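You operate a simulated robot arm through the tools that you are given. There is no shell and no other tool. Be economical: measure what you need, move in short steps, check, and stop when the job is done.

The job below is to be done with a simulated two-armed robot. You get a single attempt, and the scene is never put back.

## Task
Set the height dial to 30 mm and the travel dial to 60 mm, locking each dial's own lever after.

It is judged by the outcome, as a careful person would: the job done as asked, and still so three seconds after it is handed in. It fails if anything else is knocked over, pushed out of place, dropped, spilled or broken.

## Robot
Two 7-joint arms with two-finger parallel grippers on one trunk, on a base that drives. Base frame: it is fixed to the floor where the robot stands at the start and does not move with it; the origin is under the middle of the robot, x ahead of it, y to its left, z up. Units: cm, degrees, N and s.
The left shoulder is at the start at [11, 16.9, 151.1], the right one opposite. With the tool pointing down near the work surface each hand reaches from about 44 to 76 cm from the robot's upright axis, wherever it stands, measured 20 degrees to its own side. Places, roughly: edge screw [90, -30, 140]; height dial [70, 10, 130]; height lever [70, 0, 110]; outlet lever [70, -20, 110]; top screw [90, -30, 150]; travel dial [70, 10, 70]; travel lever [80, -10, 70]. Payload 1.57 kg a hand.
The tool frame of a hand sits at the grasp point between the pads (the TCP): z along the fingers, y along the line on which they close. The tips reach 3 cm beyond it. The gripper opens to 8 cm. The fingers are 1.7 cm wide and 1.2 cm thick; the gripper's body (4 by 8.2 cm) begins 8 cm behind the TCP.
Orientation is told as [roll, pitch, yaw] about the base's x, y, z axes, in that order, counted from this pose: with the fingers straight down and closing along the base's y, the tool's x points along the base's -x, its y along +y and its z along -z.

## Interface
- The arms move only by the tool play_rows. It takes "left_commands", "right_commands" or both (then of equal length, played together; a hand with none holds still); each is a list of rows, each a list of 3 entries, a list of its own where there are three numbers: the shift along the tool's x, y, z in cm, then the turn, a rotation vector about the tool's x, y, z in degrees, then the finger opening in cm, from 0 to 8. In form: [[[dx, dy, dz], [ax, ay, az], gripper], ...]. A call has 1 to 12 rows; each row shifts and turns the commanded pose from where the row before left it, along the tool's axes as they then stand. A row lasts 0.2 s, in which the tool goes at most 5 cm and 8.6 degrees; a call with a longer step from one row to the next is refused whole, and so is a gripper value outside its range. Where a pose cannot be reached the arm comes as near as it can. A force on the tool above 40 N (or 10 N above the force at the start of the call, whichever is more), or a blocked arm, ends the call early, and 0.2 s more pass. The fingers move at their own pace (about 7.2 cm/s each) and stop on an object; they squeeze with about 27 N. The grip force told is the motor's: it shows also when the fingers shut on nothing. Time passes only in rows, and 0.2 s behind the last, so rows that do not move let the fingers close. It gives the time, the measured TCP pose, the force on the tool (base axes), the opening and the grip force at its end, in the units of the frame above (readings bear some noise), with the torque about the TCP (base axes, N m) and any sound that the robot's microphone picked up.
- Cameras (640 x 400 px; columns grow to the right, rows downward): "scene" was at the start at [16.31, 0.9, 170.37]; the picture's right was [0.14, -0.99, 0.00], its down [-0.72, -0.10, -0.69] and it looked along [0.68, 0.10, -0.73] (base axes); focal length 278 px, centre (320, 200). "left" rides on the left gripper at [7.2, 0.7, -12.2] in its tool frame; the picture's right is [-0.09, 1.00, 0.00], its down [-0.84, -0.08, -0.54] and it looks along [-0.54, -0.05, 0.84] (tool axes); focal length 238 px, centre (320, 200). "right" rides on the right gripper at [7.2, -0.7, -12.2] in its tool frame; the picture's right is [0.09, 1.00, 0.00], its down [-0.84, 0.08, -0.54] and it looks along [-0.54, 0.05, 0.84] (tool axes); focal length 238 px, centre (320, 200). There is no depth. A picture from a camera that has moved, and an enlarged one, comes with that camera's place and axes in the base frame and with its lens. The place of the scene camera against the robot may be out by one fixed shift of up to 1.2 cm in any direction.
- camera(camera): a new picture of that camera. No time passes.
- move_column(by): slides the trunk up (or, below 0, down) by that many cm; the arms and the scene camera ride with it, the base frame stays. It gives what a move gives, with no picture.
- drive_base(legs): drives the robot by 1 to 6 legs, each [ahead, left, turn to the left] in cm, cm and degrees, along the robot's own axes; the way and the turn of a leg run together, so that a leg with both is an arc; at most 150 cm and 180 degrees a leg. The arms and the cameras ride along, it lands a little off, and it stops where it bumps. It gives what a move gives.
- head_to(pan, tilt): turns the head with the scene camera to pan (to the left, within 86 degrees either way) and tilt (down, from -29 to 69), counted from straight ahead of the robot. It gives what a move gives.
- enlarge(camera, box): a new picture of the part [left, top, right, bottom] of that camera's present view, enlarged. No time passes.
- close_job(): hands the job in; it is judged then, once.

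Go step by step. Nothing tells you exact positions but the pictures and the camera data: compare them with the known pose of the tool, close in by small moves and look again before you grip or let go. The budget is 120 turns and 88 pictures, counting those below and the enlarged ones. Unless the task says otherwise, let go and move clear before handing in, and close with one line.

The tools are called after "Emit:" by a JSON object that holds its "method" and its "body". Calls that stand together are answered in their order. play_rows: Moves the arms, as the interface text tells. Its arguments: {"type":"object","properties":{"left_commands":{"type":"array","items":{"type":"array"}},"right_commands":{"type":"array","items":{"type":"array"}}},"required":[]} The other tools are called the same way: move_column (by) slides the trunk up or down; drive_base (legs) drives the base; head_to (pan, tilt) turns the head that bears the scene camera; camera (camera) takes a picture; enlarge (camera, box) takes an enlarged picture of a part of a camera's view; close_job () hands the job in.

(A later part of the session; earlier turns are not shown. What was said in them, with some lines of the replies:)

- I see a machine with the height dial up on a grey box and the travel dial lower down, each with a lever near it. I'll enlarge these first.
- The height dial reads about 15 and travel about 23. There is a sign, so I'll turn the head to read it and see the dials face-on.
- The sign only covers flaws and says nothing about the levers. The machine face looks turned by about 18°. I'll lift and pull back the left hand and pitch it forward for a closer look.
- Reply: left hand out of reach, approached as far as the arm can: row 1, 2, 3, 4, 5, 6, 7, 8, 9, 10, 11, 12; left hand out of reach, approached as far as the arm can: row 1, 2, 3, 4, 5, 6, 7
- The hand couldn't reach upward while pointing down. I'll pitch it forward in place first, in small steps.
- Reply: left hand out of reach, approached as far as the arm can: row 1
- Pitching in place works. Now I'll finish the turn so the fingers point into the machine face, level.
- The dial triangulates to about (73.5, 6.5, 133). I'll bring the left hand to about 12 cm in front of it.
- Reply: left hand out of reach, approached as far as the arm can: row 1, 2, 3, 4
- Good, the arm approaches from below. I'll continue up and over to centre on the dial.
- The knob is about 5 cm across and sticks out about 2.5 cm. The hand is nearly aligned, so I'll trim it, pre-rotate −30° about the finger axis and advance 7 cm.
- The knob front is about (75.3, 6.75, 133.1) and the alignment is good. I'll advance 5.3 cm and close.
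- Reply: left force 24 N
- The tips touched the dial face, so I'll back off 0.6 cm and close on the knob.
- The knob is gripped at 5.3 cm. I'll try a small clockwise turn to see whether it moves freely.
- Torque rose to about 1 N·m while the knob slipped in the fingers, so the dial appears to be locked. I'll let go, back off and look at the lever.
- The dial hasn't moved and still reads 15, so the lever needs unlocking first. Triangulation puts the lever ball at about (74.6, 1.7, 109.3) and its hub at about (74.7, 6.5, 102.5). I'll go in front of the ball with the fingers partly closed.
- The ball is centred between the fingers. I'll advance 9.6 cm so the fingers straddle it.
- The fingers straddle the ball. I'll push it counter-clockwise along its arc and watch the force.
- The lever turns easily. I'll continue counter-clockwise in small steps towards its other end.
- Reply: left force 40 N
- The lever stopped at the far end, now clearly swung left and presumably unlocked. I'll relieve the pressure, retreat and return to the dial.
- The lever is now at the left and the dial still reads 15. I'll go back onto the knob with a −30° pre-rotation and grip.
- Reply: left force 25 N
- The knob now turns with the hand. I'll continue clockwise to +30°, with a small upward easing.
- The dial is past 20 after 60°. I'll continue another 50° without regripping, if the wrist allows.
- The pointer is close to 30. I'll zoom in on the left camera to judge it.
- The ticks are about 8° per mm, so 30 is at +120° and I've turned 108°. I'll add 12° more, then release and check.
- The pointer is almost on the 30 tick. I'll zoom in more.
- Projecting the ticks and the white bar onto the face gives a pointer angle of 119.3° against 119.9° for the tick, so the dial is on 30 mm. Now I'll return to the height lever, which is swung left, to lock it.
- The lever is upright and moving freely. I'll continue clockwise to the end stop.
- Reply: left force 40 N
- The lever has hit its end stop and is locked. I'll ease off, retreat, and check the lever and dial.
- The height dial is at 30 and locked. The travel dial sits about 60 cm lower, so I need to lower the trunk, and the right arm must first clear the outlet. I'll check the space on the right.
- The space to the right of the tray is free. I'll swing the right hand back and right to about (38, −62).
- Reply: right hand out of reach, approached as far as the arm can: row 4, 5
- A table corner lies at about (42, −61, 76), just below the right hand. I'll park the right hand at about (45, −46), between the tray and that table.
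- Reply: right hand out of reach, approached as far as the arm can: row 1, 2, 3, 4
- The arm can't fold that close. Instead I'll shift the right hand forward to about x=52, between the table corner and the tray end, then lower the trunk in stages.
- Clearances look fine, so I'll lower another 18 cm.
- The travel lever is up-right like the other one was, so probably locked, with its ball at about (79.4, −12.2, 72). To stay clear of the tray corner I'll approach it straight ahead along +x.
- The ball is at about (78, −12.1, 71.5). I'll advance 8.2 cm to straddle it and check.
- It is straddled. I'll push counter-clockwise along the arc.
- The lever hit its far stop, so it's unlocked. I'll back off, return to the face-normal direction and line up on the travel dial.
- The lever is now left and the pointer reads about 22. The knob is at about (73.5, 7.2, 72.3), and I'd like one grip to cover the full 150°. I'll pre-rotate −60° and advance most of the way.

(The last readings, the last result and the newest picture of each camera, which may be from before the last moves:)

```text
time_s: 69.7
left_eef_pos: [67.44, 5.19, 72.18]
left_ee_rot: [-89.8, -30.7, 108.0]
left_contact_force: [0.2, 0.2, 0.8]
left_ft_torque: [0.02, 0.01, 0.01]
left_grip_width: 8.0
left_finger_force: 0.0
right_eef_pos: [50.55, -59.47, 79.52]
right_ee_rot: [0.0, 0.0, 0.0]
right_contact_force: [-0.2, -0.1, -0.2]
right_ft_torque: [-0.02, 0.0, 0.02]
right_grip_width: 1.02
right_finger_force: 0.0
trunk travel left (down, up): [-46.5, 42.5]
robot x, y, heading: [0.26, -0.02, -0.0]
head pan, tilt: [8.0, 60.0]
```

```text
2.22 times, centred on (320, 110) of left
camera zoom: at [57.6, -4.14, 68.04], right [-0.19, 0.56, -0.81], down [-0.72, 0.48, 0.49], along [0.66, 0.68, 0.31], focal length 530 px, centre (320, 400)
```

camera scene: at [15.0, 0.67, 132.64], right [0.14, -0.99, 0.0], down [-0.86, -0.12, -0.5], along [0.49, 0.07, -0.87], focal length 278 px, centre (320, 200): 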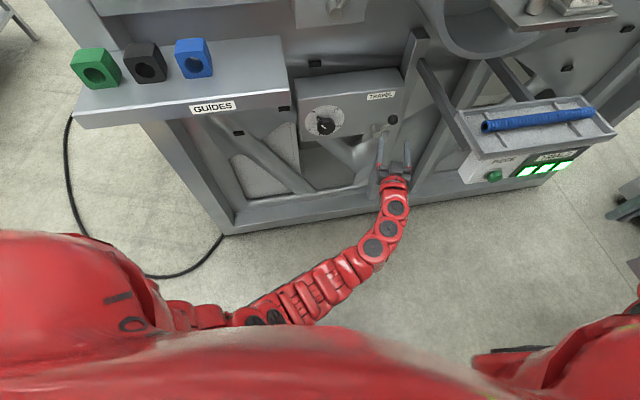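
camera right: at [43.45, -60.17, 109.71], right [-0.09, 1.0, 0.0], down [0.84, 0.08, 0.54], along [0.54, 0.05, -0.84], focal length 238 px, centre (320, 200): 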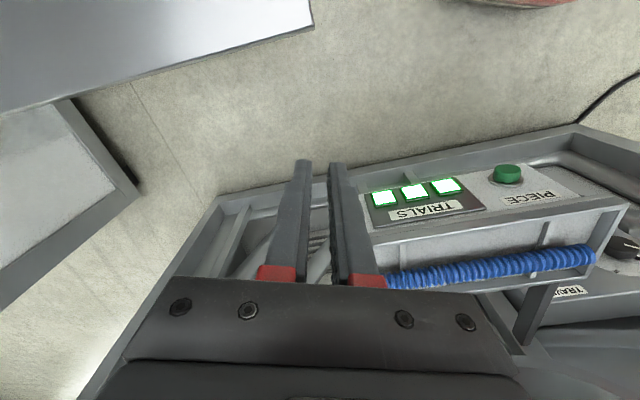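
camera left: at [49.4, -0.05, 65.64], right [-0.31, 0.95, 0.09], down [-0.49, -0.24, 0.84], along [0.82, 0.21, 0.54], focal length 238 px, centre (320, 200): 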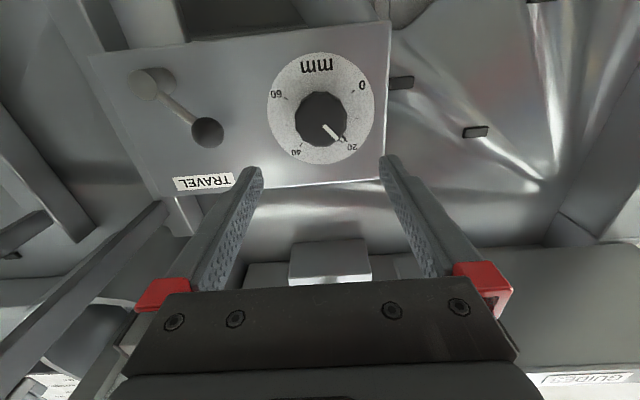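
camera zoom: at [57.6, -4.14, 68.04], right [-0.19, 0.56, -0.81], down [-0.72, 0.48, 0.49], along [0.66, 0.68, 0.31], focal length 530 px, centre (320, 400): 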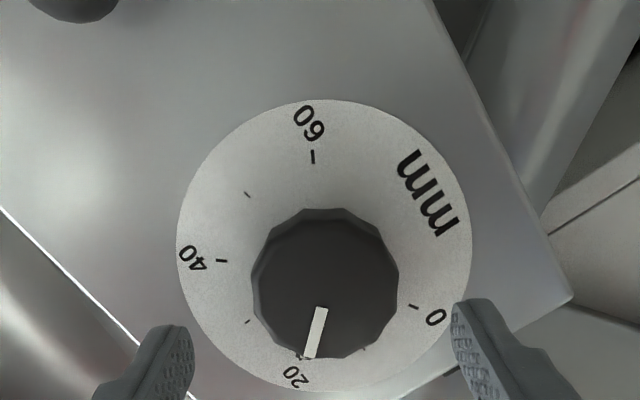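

The pointer bar measures −41°, i.e. about 20 mm, so I need about 161° clockwise. Alignment is good; I'll advance 5.6 cm and grip.

Emit:
{"method": "play_rows", "body": {"left_commands": [[[0, 0, 1.5], [0, 0, 0], 8], [[0, 0, 1.5], [0, 0, 0], 8], [[0, 0, 1.3], [0, 0, 0], 8], [[0, 0, 0.8], [0, 0, 0], 8], [[0, 0, 0.5], [0, 0, 0], 8], [[0, 0, 0], [0, 0, 0], 8]]}}

Emit:
{"method": "play_rows", "body": {"left_commands": [[[0, 0, 0], [0, 0, 0], 6], [[0, 0, 0], [0, 0, 0], 4], [[0, 0, 0], [0, 0, 0], 3], [[0, 0, 0], [0, 0, 0], 3], [[0, 0, 0], [0, 0, 5], 3], [[0, 0, 0], [0, 0, 5], 3]]}}

Emit:
{"method": "camera", "body": {"camera": "left"}}

```text
time_s: 71.1
left_eef_pos: [72.69, 6.97, 72.27]
left_ee_rot: [-89.8, -30.6, 107.9]
left_contact_force: [0.4, -0.3, 0.4]
left_ft_torque: [-0.04, 0.0, -0.02]
left_grip_width: 8.01
left_finger_force: 0.1
right_eef_pos: [50.63, -59.6, 79.47]
right_ee_rot: [0.0, 0.0, 0.0]
right_contact_force: [0.3, 0.0, 0.4]
right_ft_torque: [-0.01, 0.01, -0.02]
right_grip_width: 0.98
right_finger_force: 0.1
trunk travel left (down, up): [-46.5, 42.5]
robot x, y, heading: [-0.17, 0.14, 0.2]
head pan, tilt: [8.0, 60.0]
```

```text
time_s: 72.5
left_eef_pos: [72.62, 7.15, 72.07]
left_ee_rot: [-89.5, -40.8, 107.8]
left_contact_force: [-19.0, 5.7, -17.3]
left_ft_torque: [-0.09, 0.21, 0.88]
left_grip_width: 5.34
left_finger_force: 45.0
right_eef_pos: [50.7, -59.42, 79.59]
right_ee_rot: [0.0, 0.0, 0.0]
right_contact_force: [0.4, -0.1, -0.4]
right_ft_torque: [0.02, 0.0, -0.02]
right_grip_width: 1.01
right_finger_force: 0.0
trunk travel left (down, up): [-46.5, 42.5]
robot x, y, heading: [-0.07, -0.01, 0.2]
head pan, tilt: [8.0, 60.0]
```

```text
23 pictures are left
camera left: at [62.63, -1.5, 66.97], right [-0.23, 0.68, -0.69], down [-0.69, 0.39, 0.61], along [0.68, 0.62, 0.38], focal length 238 px, centre (320, 200)
```

left: 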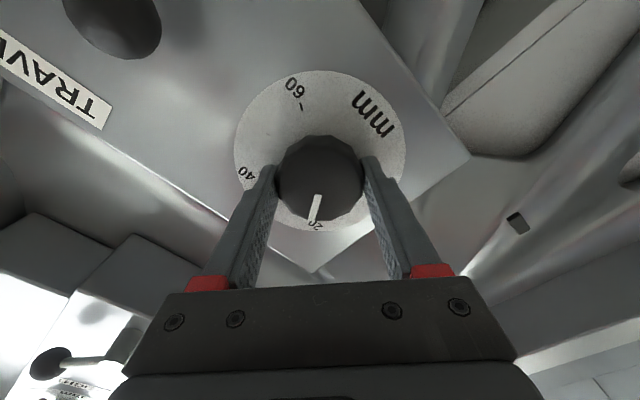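

The knob turns with the hand. I'll relieve the side force slightly and continue clockwise.

Emit:
{"method": "play_rows", "body": {"left_commands": [[[0.04, 0.2, -0.1], [0, 0, 5], 3], [[0, 0, 0], [0, 0, 8], 3], [[0, 0, 0], [0, 0, 8], 3], [[0, 0, 0], [0, 0, 8], 3], [[0, 0, 0], [0, 0, 8], 3], [[0, 0, 0], [0, 0, 8], 3], [[0, 0, 0], [0, 0, 8], 3]]}}

Emit:
{"method": "play_rows", "body": {"left_commands": [[[0, 0, 0], [0, 0, 8], 3], [[0, 0, 0], [0, 0, 8], 3], [[0, 0, 0], [0, 0, 8], 3], [[0, 0, 0], [0, 0, 8], 3], [[0, 0, 0], [0, 0, 8], 3], [[0, 0, 0], [0, 0, 8], 3]]}}

Emit:
{"method": "camera", "body": {"camera": "left"}}

```text
time_s: 74.1
left_eef_pos: [72.77, 7.06, 72.04]
left_ee_rot: [87.2, -86.3, -69.1]
left_contact_force: [-10.1, 2.3, -4.5]
left_ft_torque: [0.03, -0.13, 0.14]
left_grip_width: 5.33
left_finger_force: 45.3
right_eef_pos: [50.68, -59.5, 79.61]
right_ee_rot: [0.0, 0.0, 0.1]
right_contact_force: [-0.2, -0.3, 0.1]
right_ft_torque: [0.0, 0.01, -0.01]
right_grip_width: 0.98
right_finger_force: 0.1
trunk travel left (down, up): [-46.5, 42.5]
robot x, y, heading: [0.22, 0.55, -0.1]
head pan, tilt: [8.0, 60.0]
```

```text
time_s: 75.5
left_eef_pos: [72.76, 7.12, 72.18]
left_ee_rot: [89.6, -38.2, -71.9]
left_contact_force: [-4.1, -1.5, -5.3]
left_ft_torque: [0.0, -0.13, -0.19]
left_grip_width: 5.32
left_finger_force: 45.3
right_eef_pos: [50.68, -59.53, 79.63]
right_ee_rot: [0.0, 0.0, 0.0]
right_contact_force: [-0.1, -0.6, 0.4]
right_ft_torque: [-0.02, -0.02, -0.01]
right_grip_width: 0.99
right_finger_force: 0.1
trunk travel left (down, up): [-46.5, 42.5]
robot x, y, heading: [0.07, 0.28, -0.3]
head pan, tilt: [8.0, 60.0]
```

```text
22 pictures are left
camera left: at [59.25, 8.98, 68.2], right [-0.17, 0.52, 0.84], down [-0.3, -0.84, 0.46], along [0.94, -0.17, 0.29], focal length 238 px, centre (320, 200)
```

left: 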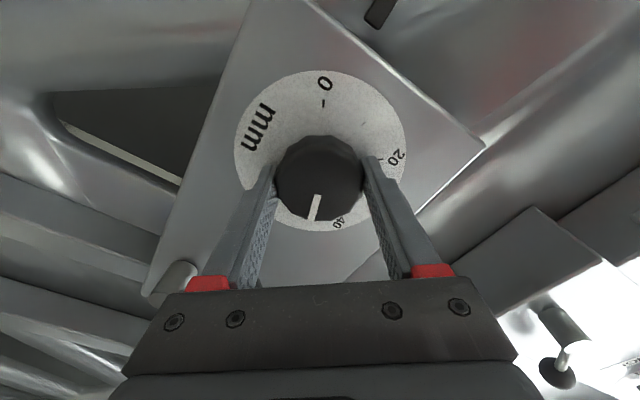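

The pointer is past 40. I'll turn 48° more; about 50° remains.

Emit:
{"method": "play_rows", "body": {"left_commands": [[[0, 0, 0], [0, 0, 8], 3], [[0, 0, 0], [0, 0, 8], 3], [[0, 0, 0], [0, 0, 8], 3], [[0, 0, 0], [0, 0, 8], 3], [[0, 0, 0], [0, 0, 8], 3], [[0, 0, 0], [0, 0, 6], 3], [[0, 0, 0], [0, 0, 0], 3]]}}

Emit:
{"method": "enlarge", "body": {"camera": "left", "box": [220, 60, 420, 250]}}

Emit:
{"method": "enlarge", "body": {"camera": "scene", "box": [290, 80, 390, 160]}}

```text
time_s: 77.1
left_eef_pos: [72.79, 6.88, 72.04]
left_ee_rot: [89.8, 7.8, -72.0]
left_contact_force: [6.9, -8.6, -2.3]
left_ft_torque: [-0.01, -0.02, -0.18]
left_grip_width: 5.34
left_finger_force: 45.1
right_eef_pos: [50.71, -59.61, 79.51]
right_ee_rot: [0.1, 0.1, 0.0]
right_contact_force: [-0.6, -0.6, 0.3]
right_ft_torque: [0.01, 0.0, -0.02]
right_grip_width: 1.0
right_finger_force: 0.0
trunk travel left (down, up): [-46.5, 42.5]
robot x, y, heading: [-0.05, 0.11, -0.1]
head pan, tilt: [8.0, 60.0]
```

```text
2.11 times, centred on (320, 155) of left
camera zoom: at [58.97, 9.91, 73.71], right [0.07, -0.21, 0.97], down [-0.26, -0.95, -0.19], along [0.96, -0.24, -0.13], focal length 502 px, centre (320, 295)
```

zoom: 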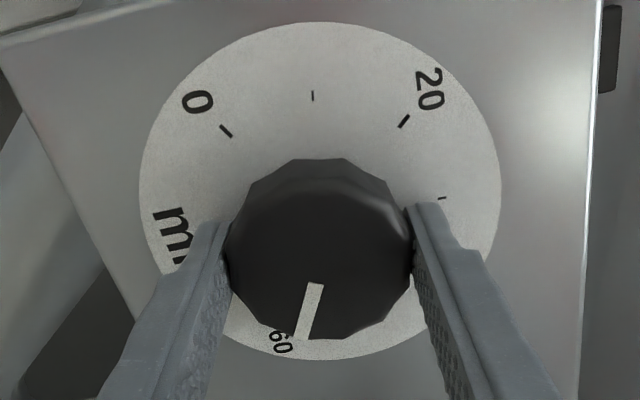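

```text
5.00 times, centred on (340, 120) of scene
camera zoom: at [15.08, 0.61, 132.63], right [0.14, -0.99, 0.0], down [-0.86, -0.12, -0.5], along [0.49, 0.07, -0.87], focal length 1392 px, centre (220, 600)
```

zoom: 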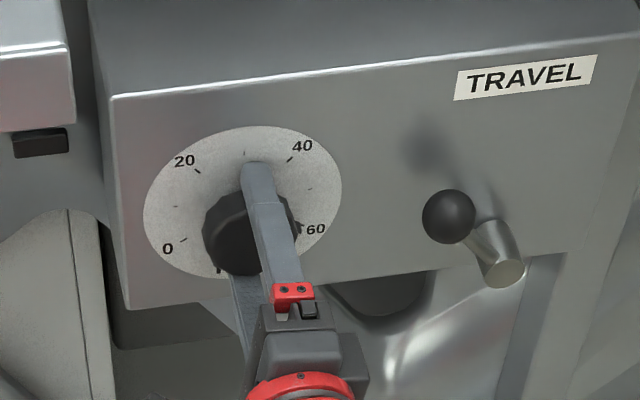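

The bar measures about 115°, so I'll turn 5° more, release and back away to check.

Emit:
{"method": "play_rows", "body": {"left_commands": [[[0, 0, 0], [0, 0, 5], 3], [[0, 0, 0], [0, 0, 0], 3], [[0, 0, 0], [0, 0, 0], 3]]}}

Emit:
{"method": "play_rows", "body": {"left_commands": [[[0, 0, 0], [0, 0, 0], 5.8], [[0, 0, 0], [0, 0, 0], 8], [[0, 0, 0], [0, 0, 0], 8], [[0, 0, -1.5], [0, 0, 0], 8], [[0, 0, -3], [0, 0, 0], 8], [[0, 0, -3], [0, 0, -8], 8], [[0, 0, -3], [0, 0, -8], 8], [[0, 0, 0], [0, 0, -8], 8], [[0, 0, 0], [0, 0, -8], 8], [[0, 0, 0], [0, 0, -8], 8], [[0, 0, 0], [0, 0, -8], 8]]}}

Emit:
{"method": "enlarge", "body": {"camera": "left", "box": [270, 70, 370, 170]}}

```text
time_s: 77.9
left_eef_pos: [72.72, 7.14, 71.96]
left_ee_rot: [89.8, 12.8, -72.0]
left_contact_force: [1.6, -7.1, -2.4]
left_ft_torque: [-0.63, 0.01, -0.32]
left_grip_width: 5.35
left_finger_force: 44.6
right_eef_pos: [50.59, -59.61, 79.49]
right_ee_rot: [-0.1, 0.1, 0.0]
right_contact_force: [0.6, 0.3, 0.1]
right_ft_torque: [-0.02, 0.01, 0.02]
right_grip_width: 1.01
right_finger_force: 0.0
trunk travel left (down, up): [-46.5, 42.5]
robot x, y, heading: [0.06, 0.1, 0.2]
head pan, tilt: [8.0, 60.0]
```

```text
time_s: 80.3
left_eef_pos: [62.77, 3.84, 72.13]
left_ee_rot: [89.8, -35.5, -71.7]
left_contact_force: [-0.4, 0.1, 0.6]
left_ft_torque: [0.03, -0.01, -0.02]
left_grip_width: 8.01
left_finger_force: 0.0
right_eef_pos: [50.64, -59.53, 79.56]
right_ee_rot: [-0.1, 0.0, 0.0]
right_contact_force: [-0.1, -0.7, -0.3]
right_ft_torque: [0.0, 0.02, -0.01]
right_grip_width: 1.0
right_finger_force: 0.0
trunk travel left (down, up): [-46.5, 42.5]
robot x, y, heading: [0.03, 0.09, -0.2]
head pan, tilt: [8.0, 60.0]
```

```text
4.00 times, centred on (320, 120) of left
camera zoom: at [49.14, 5.95, 68.53], right [-0.15, 0.48, 0.86], down [-0.29, -0.86, 0.42], along [0.95, -0.18, 0.27], focal length 953 px, centre (320, 520)
```

zoom: 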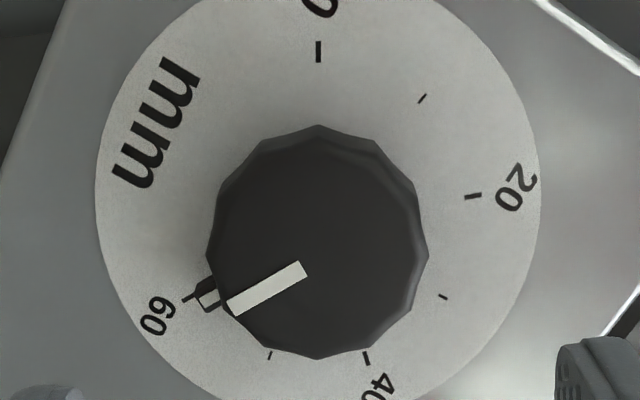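

It measures about 121° against 120.2° for the tick. I'll take one tighter picture to confirm.

Emit:
{"method": "enlarge", "body": {"camera": "left", "box": [280, 120, 330, 160]}}

Emit:
{"method": "enlarge", "body": {"camera": "scene", "box": [305, 100, 355, 140]}}

```text
10.00 times, centred on (305, 140) of left
camera zoom: at [49.14, 5.95, 68.53], right [-0.15, 0.48, 0.86], down [-0.29, -0.86, 0.42], along [0.95, -0.18, 0.27], focal length 2384 px, centre (470, 800)
```

zoom: 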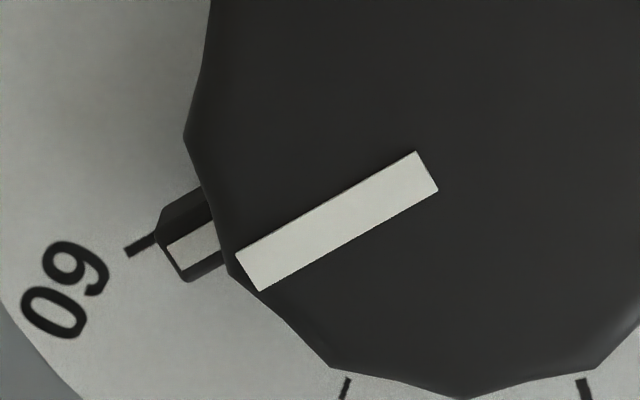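

```text
10.00 times, centred on (330, 120) of scene
camera zoom: at [14.96, 0.7, 132.64], right [0.14, -0.99, 0.0], down [-0.86, -0.12, -0.5], along [0.49, 0.07, -0.87], focal length 2784 px, centre (220, 1000)
```

zoom: 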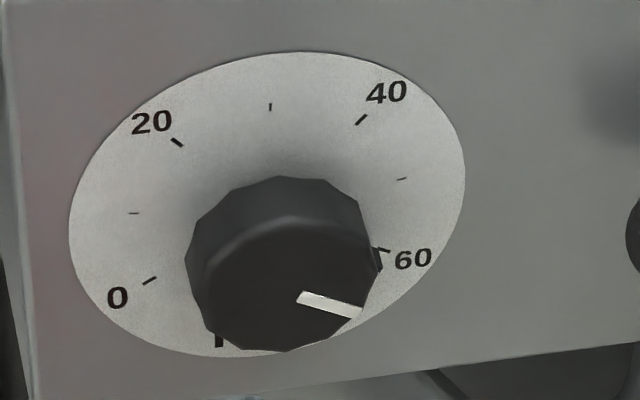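

The refined bar angle is 119.7° against the tick's 120.2°, so the dial is at 60 mm. Now I'll untwist the hand, point it straight ahead and line up on the travel lever ball at about (76, −3.9, 71.4).

Emit:
{"method": "play_rows", "body": {"left_commands": [[[0, 0, 0], [0, 0, -7.8], 7], [[0, 0, 0], [0, 0, -7.8], 6], [[0, 0, 0], [0, 0, -7.8], 6], [[0, 0, 0], [0, 0, -7.8], 6], [[0, 0, 0], [0, 0, -7.8], 6], [[0, 0, 0], [0, 0, -7.8], 6], [[0, 0, 0], [0, 0, -7.7], 6], [[0, -1.3, 0], [6, 0, 0], 6], [[0, -1.3, 0], [6, 0, 0], 6], [[0, -1.3, 0], [6, 0, 0], 6], [[0.3, -1.8, 1], [0, 0, 0], 6], [[0.3, -1.8, 1], [0, 0, 0], 6]]}}

Emit:
{"method": "camera", "body": {"camera": "left"}}

```text
time_s: 82.9
left_eef_pos: [65.4, -3.68, 71.34]
left_ee_rot: [17.0, -89.7, -17.1]
left_contact_force: [0.6, -0.3, -0.3]
left_ft_torque: [-0.01, 0.01, -0.01]
left_grip_width: 6.02
left_finger_force: 0.1
right_eef_pos: [50.63, -59.63, 79.56]
right_ee_rot: [0.0, 0.0, 0.1]
right_contact_force: [-0.3, -0.3, 0.1]
right_ft_torque: [-0.01, 0.01, 0.01]
right_grip_width: 1.0
right_finger_force: 0.0
trunk travel left (down, up): [-46.5, 42.5]
robot x, y, heading: [0.38, -0.08, -0.1]
head pan, tilt: [8.0, 60.0]
```

```text
16 pictures are left
camera left: at [53.22, -2.99, 64.18], right [0.0, 1.0, 0.09], down [-0.54, -0.08, 0.84], along [0.84, -0.05, 0.54], focal length 238 px, centre (320, 200)
```

left: 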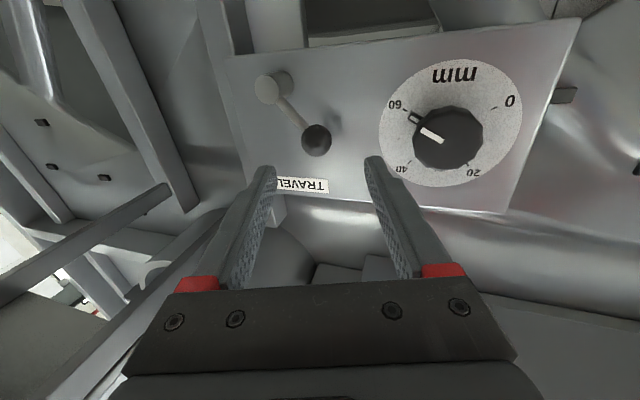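

Emit:
{"method": "play_rows", "body": {"left_commands": [[[-0.3, -0.3, 2.5], [0, 0, 0], 6], [[0, 0, 2.5], [0, 0, 0], 6], [[0, 0, 2.5], [0, 0, 0], 6], [[0, 0, 1], [0, 0, 0], 6], [[0, 0, 0.8], [0, 0, 0], 6]]}}

Emit:
{"method": "play_rows", "body": {"left_commands": [[[-0.2, -0.76, 0.25], [0, 0, 0], 6], [[-0.3, -0.76, 0.25], [0, 0, 0], 6], [[-0.4, -0.76, 0.25], [0, 0, 0], 6], [[-0.4, -0.76, 0.25], [0, 0, 0], 6], [[-0.3, -0.76, 0.25], [0, 0, 0], 6], [[-0.15, -0.76, 0.25], [0, 0, 0], 6], [[-0.1, -0.76, 0.25], [0, 0, 0], 6], [[-0.1, -0.76, 0.25], [0, 0, 0], 6]]}}

Emit:
{"method": "camera", "body": {"camera": "left"}}

```text
time_s: 84.1
left_eef_pos: [74.86, -3.81, 71.77]
left_ee_rot: [3.7, -89.9, -3.7]
left_contact_force: [-0.3, -0.6, 0.9]
left_ft_torque: [-0.01, 0.0, 0.02]
left_grip_width: 6.01
left_finger_force: 0.0
right_eef_pos: [50.69, -59.65, 79.42]
right_ee_rot: [0.0, 0.0, 0.0]
right_contact_force: [0.1, -0.5, -0.3]
right_ft_torque: [0.01, -0.01, -0.02]
right_grip_width: 0.99
right_finger_force: 0.1
trunk travel left (down, up): [-46.5, 42.5]
robot x, y, heading: [-0.23, 0.38, 0.3]
head pan, tilt: [8.0, 60.0]
```

```text
time_s: 85.9
left_eef_pos: [76.92, -9.95, 73.73]
left_ee_rot: [17.5, -89.7, -17.4]
left_contact_force: [-0.5, 0.9, 0.1]
left_ft_torque: [0.01, 0.03, -0.09]
left_grip_width: 6.09
left_finger_force: 0.8
right_eef_pos: [50.76, -59.53, 79.55]
right_ee_rot: [-0.1, 0.0, 0.0]
right_contact_force: [0.7, -0.6, 0.3]
right_ft_torque: [-0.03, 0.0, -0.01]
right_grip_width: 1.0
right_finger_force: 0.1
trunk travel left (down, up): [-46.5, 42.5]
robot x, y, heading: [-0.41, 0.28, -0.1]
head pan, tilt: [8.0, 60.0]
```

```text
15 pictures are left
camera left: at [64.64, -9.28, 66.58], right [0.0, 1.0, 0.09], down [-0.54, -0.08, 0.84], along [0.84, -0.05, 0.54], focal length 238 px, centre (320, 200)
```

left: 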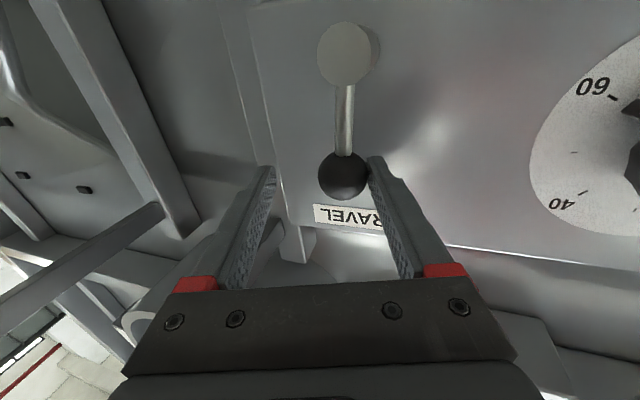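

The lever is upright and moving well. I'll push on clockwise to the locked end.

Emit:
{"method": "play_rows", "body": {"left_commands": [[[0.1, -0.76, 0.2], [0, 0, 0], 6], [[0.1, -0.76, 0.2], [0, 0, 0], 6], [[0.2, -0.76, 0.2], [0, 0, 0], 6], [[0.35, -0.65, 0.2], [0, 0, 0], 6], [[0.4, -0.65, 0.2], [0, 0, 0], 6]]}}

Emit:
{"method": "play_rows", "body": {"left_commands": [[[0.4, -0.6, 0.15], [0, 0, 0], 6], [[0.4, -0.45, 0.13], [0, 0, 0], 6], [[0.4, -0.4, 0.1], [0, 0, 0], 6], [[0.4, -0.4, 0.1], [0, 0, 0], 6], [[0.4, -0.4, 0.1], [0, 0, 0], 6]]}}

Emit:
{"method": "camera", "body": {"camera": "left"}}

```text
time_s: 87.1
left_eef_pos: [77.79, -13.51, 72.65]
left_ee_rot: [6.9, -89.8, -6.7]
left_contact_force: [1.0, 2.9, 0.1]
left_ft_torque: [0.0, -0.02, -0.03]
left_grip_width: 6.18
left_finger_force: 1.4
right_eef_pos: [50.65, -59.59, 79.48]
right_ee_rot: [0.0, 0.0, 0.1]
right_contact_force: [-0.6, 0.5, -0.3]
right_ft_torque: [0.0, -0.01, 0.04]
right_grip_width: 1.02
right_finger_force: 0.1
trunk travel left (down, up): [-46.5, 42.5]
robot x, y, heading: [-0.04, 0.37, -0.1]
head pan, tilt: [8.0, 60.0]
```

```text
time_s: 88.2
left_eef_pos: [78.51, -14.12, 71.6]
left_ee_rot: [166.0, -89.4, -164.8]
left_contact_force: [-1.9, 14.6, 14.2]
left_ft_torque: [0.62, -0.1, 0.12]
left_grip_width: 7.35
left_finger_force: 7.5
left hand out of reach, approached as far as the arm can: row 5
right_eef_pos: [50.72, -59.23, 79.72]
right_ee_rot: [0.1, -0.1, 0.1]
right_contact_force: [0.2, -0.3, -0.5]
right_ft_torque: [0.02, 0.02, -0.01]
right_grip_width: 1.01
right_finger_force: 0.1
trunk travel left (down, up): [-46.5, 42.5]
robot x, y, heading: [0.17, -0.2, 0.1]
head pan, tilt: [8.0, 60.0]
stopped in row 5 (left hand): the force on the tool passed its limit at 44 N (the readings are from after the stop); the commanded pose is now the measured one
```

```text
14 pictures are left
camera left: at [66.46, -13.77, 64.3], right [-0.02, 1.0, 0.09], down [-0.55, -0.09, 0.83], along [0.84, -0.03, 0.55], focal length 238 px, centre (320, 200)
```

left: 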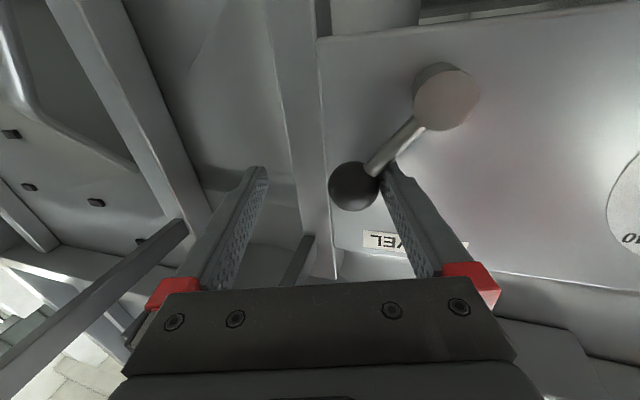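

The lever is at its locked stop. I'll ease off without dragging the ball, retreat straight back, and check both dials.

Emit:
{"method": "play_rows", "body": {"left_commands": [[[-0.6, 0.2, 0], [0, 0, 0], 8], [[0, 0.5, 0], [0, 0, 0], 8], [[0, 0, -2], [0, 0, 0], 8], [[0, 0, -3], [0, 0, 0], 8], [[0, 0, -3], [0, 0, 0], 8], [[0, 0, -3], [0, 0, 0], 8], [[0, 0.8, -3], [0, 0, 0], 8], [[0, 1.5, 0], [0, 0, 0], 8]]}}

Emit:
{"method": "enlarge", "body": {"camera": "scene", "box": [290, 60, 420, 160]}}

Emit:
{"method": "camera", "body": {"camera": "left"}}

Emit:
{"method": "head_to", "body": {"pan": 6, "tilt": 20}}

Emit:
{"method": "camera", "body": {"camera": "scene"}}

```text
time_s: 90.0
left_eef_pos: [64.45, -11.84, 71.89]
left_ee_rot: [148.2, -89.8, -147.4]
left_contact_force: [0.1, 0.8, 0.0]
left_ft_torque: [-0.01, -0.03, -0.02]
left_grip_width: 8.03
left_finger_force: 0.0
right_eef_pos: [50.78, -59.39, 79.58]
right_ee_rot: [0.0, 0.0, 0.1]
right_contact_force: [-0.1, 1.0, -0.2]
right_ft_torque: [0.01, 0.01, -0.01]
right_grip_width: 1.03
right_finger_force: 0.1
trunk travel left (down, up): [-46.5, 42.5]
robot x, y, heading: [-0.45, 0.09, 0.1]
head pan, tilt: [8.0, 60.0]
```

```text
4.00 times, centred on (355, 110) of scene
camera zoom: at [14.98, 0.78, 132.64], right [0.14, -0.99, 0.0], down [-0.86, -0.12, -0.5], along [0.49, 0.07, -0.87], focal length 1114 px, centre (180, 560)
```

zoom: 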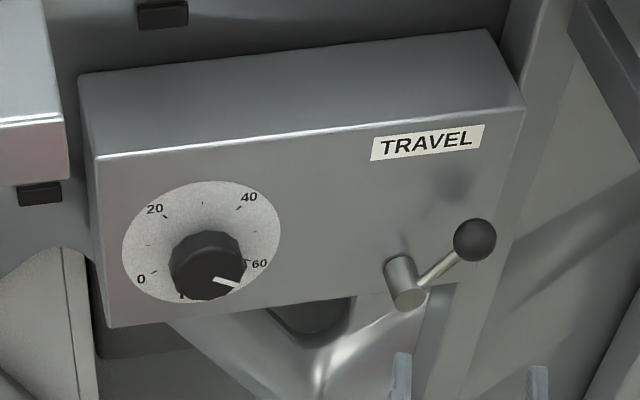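

```text
12 pictures are left
camera left: at [52.2, -11.31, 64.72], right [-0.01, 1.0, 0.09], down [-0.54, -0.09, 0.83], along [0.84, -0.04, 0.54], focal length 238 px, centre (320, 200)
```

left: 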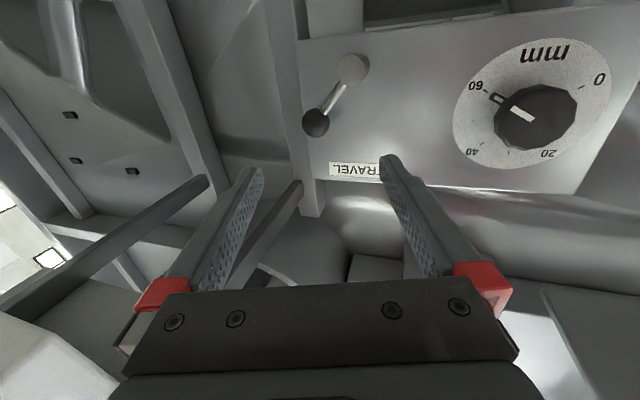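

```text
time_s: 91.0
left_eef_pos: [64.5, -11.86, 71.81]
left_ee_rot: [147.4, -89.8, -146.6]
left_contact_force: [-0.1, -0.4, -0.5]
left_ft_torque: [-0.01, 0.0, -0.01]
left_grip_width: 7.99
left_finger_force: 0.0
right_eef_pos: [50.74, -59.46, 79.67]
right_ee_rot: [-0.1, -0.1, -0.1]
right_contact_force: [0.8, -0.5, -0.9]
right_ft_torque: [-0.04, -0.03, 0.02]
right_grip_width: 0.97
right_finger_force: 0.1
trunk travel left (down, up): [-46.5, 42.5]
robot x, y, heading: [-0.49, -0.01, 0.1]
head pan, tilt: [6.0, 20.0]
```

```text
11 pictures are left
camera scene: at [17.62, 0.81, 138.45], right [0.11, -0.99, 0.0], down [-0.34, -0.04, -0.94], along [0.93, 0.1, -0.34], focal length 278 px, centre (320, 200)
```

scene: 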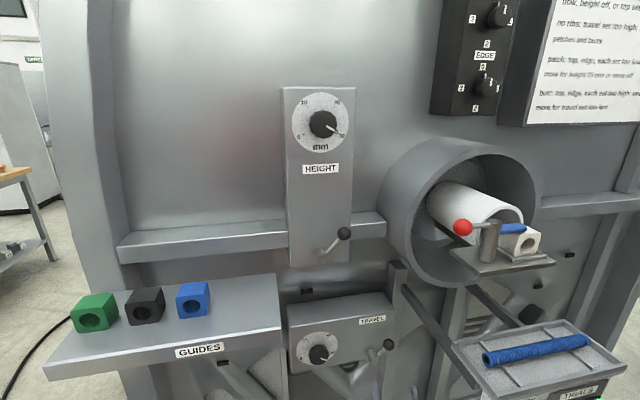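

Both levers are back in their locked positions and nothing else has moved. One last check of the height dial.

Emit:
{"method": "enlarge", "body": {"camera": "scene", "box": [280, 85, 365, 270]}}

Emit:
{"method": "enlarge", "body": {"camera": "scene", "box": [280, 320, 410, 400]}}

```text
2.16 times, centred on (322, 178) of scene
camera zoom: at [17.62, 0.81, 138.45], right [0.11, -0.99, 0.0], down [-0.34, -0.04, -0.94], along [0.93, 0.1, -0.34], focal length 602 px, centre (315, 249)
```

zoom: 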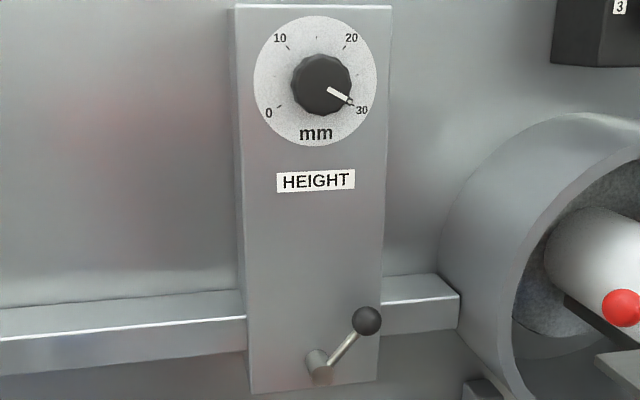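

```text
4.92 times, centred on (345, 360) of scene
camera zoom: at [17.62, 0.81, 138.45], right [0.11, -0.99, 0.0], down [-0.34, -0.04, -0.94], along [0.93, 0.1, -0.34], focal length 1370 px, centre (197, -588)
```

zoom: 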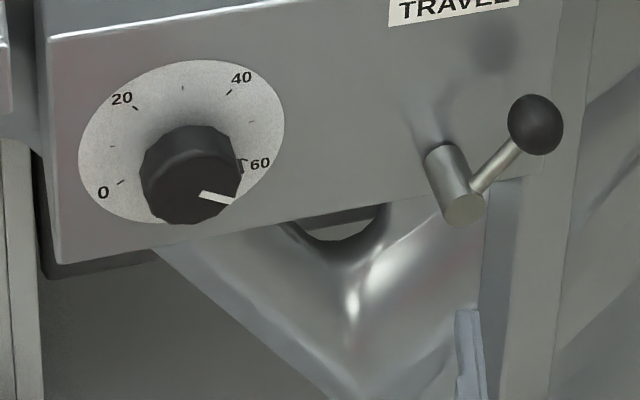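

The height dial reads 30 and travel reads 60, both levers are at their locked stops, and the hands are clear. I'm handing the job in.

Emit:
{"method": "close_job", "body": {}}

```text
The job is handed in.
```

The height dial is set to 30 mm and the travel dial to 60 mm. Each dial's own lever is back at its locked stop, both hands are clear, and I saw nothing else moved or knocked over.
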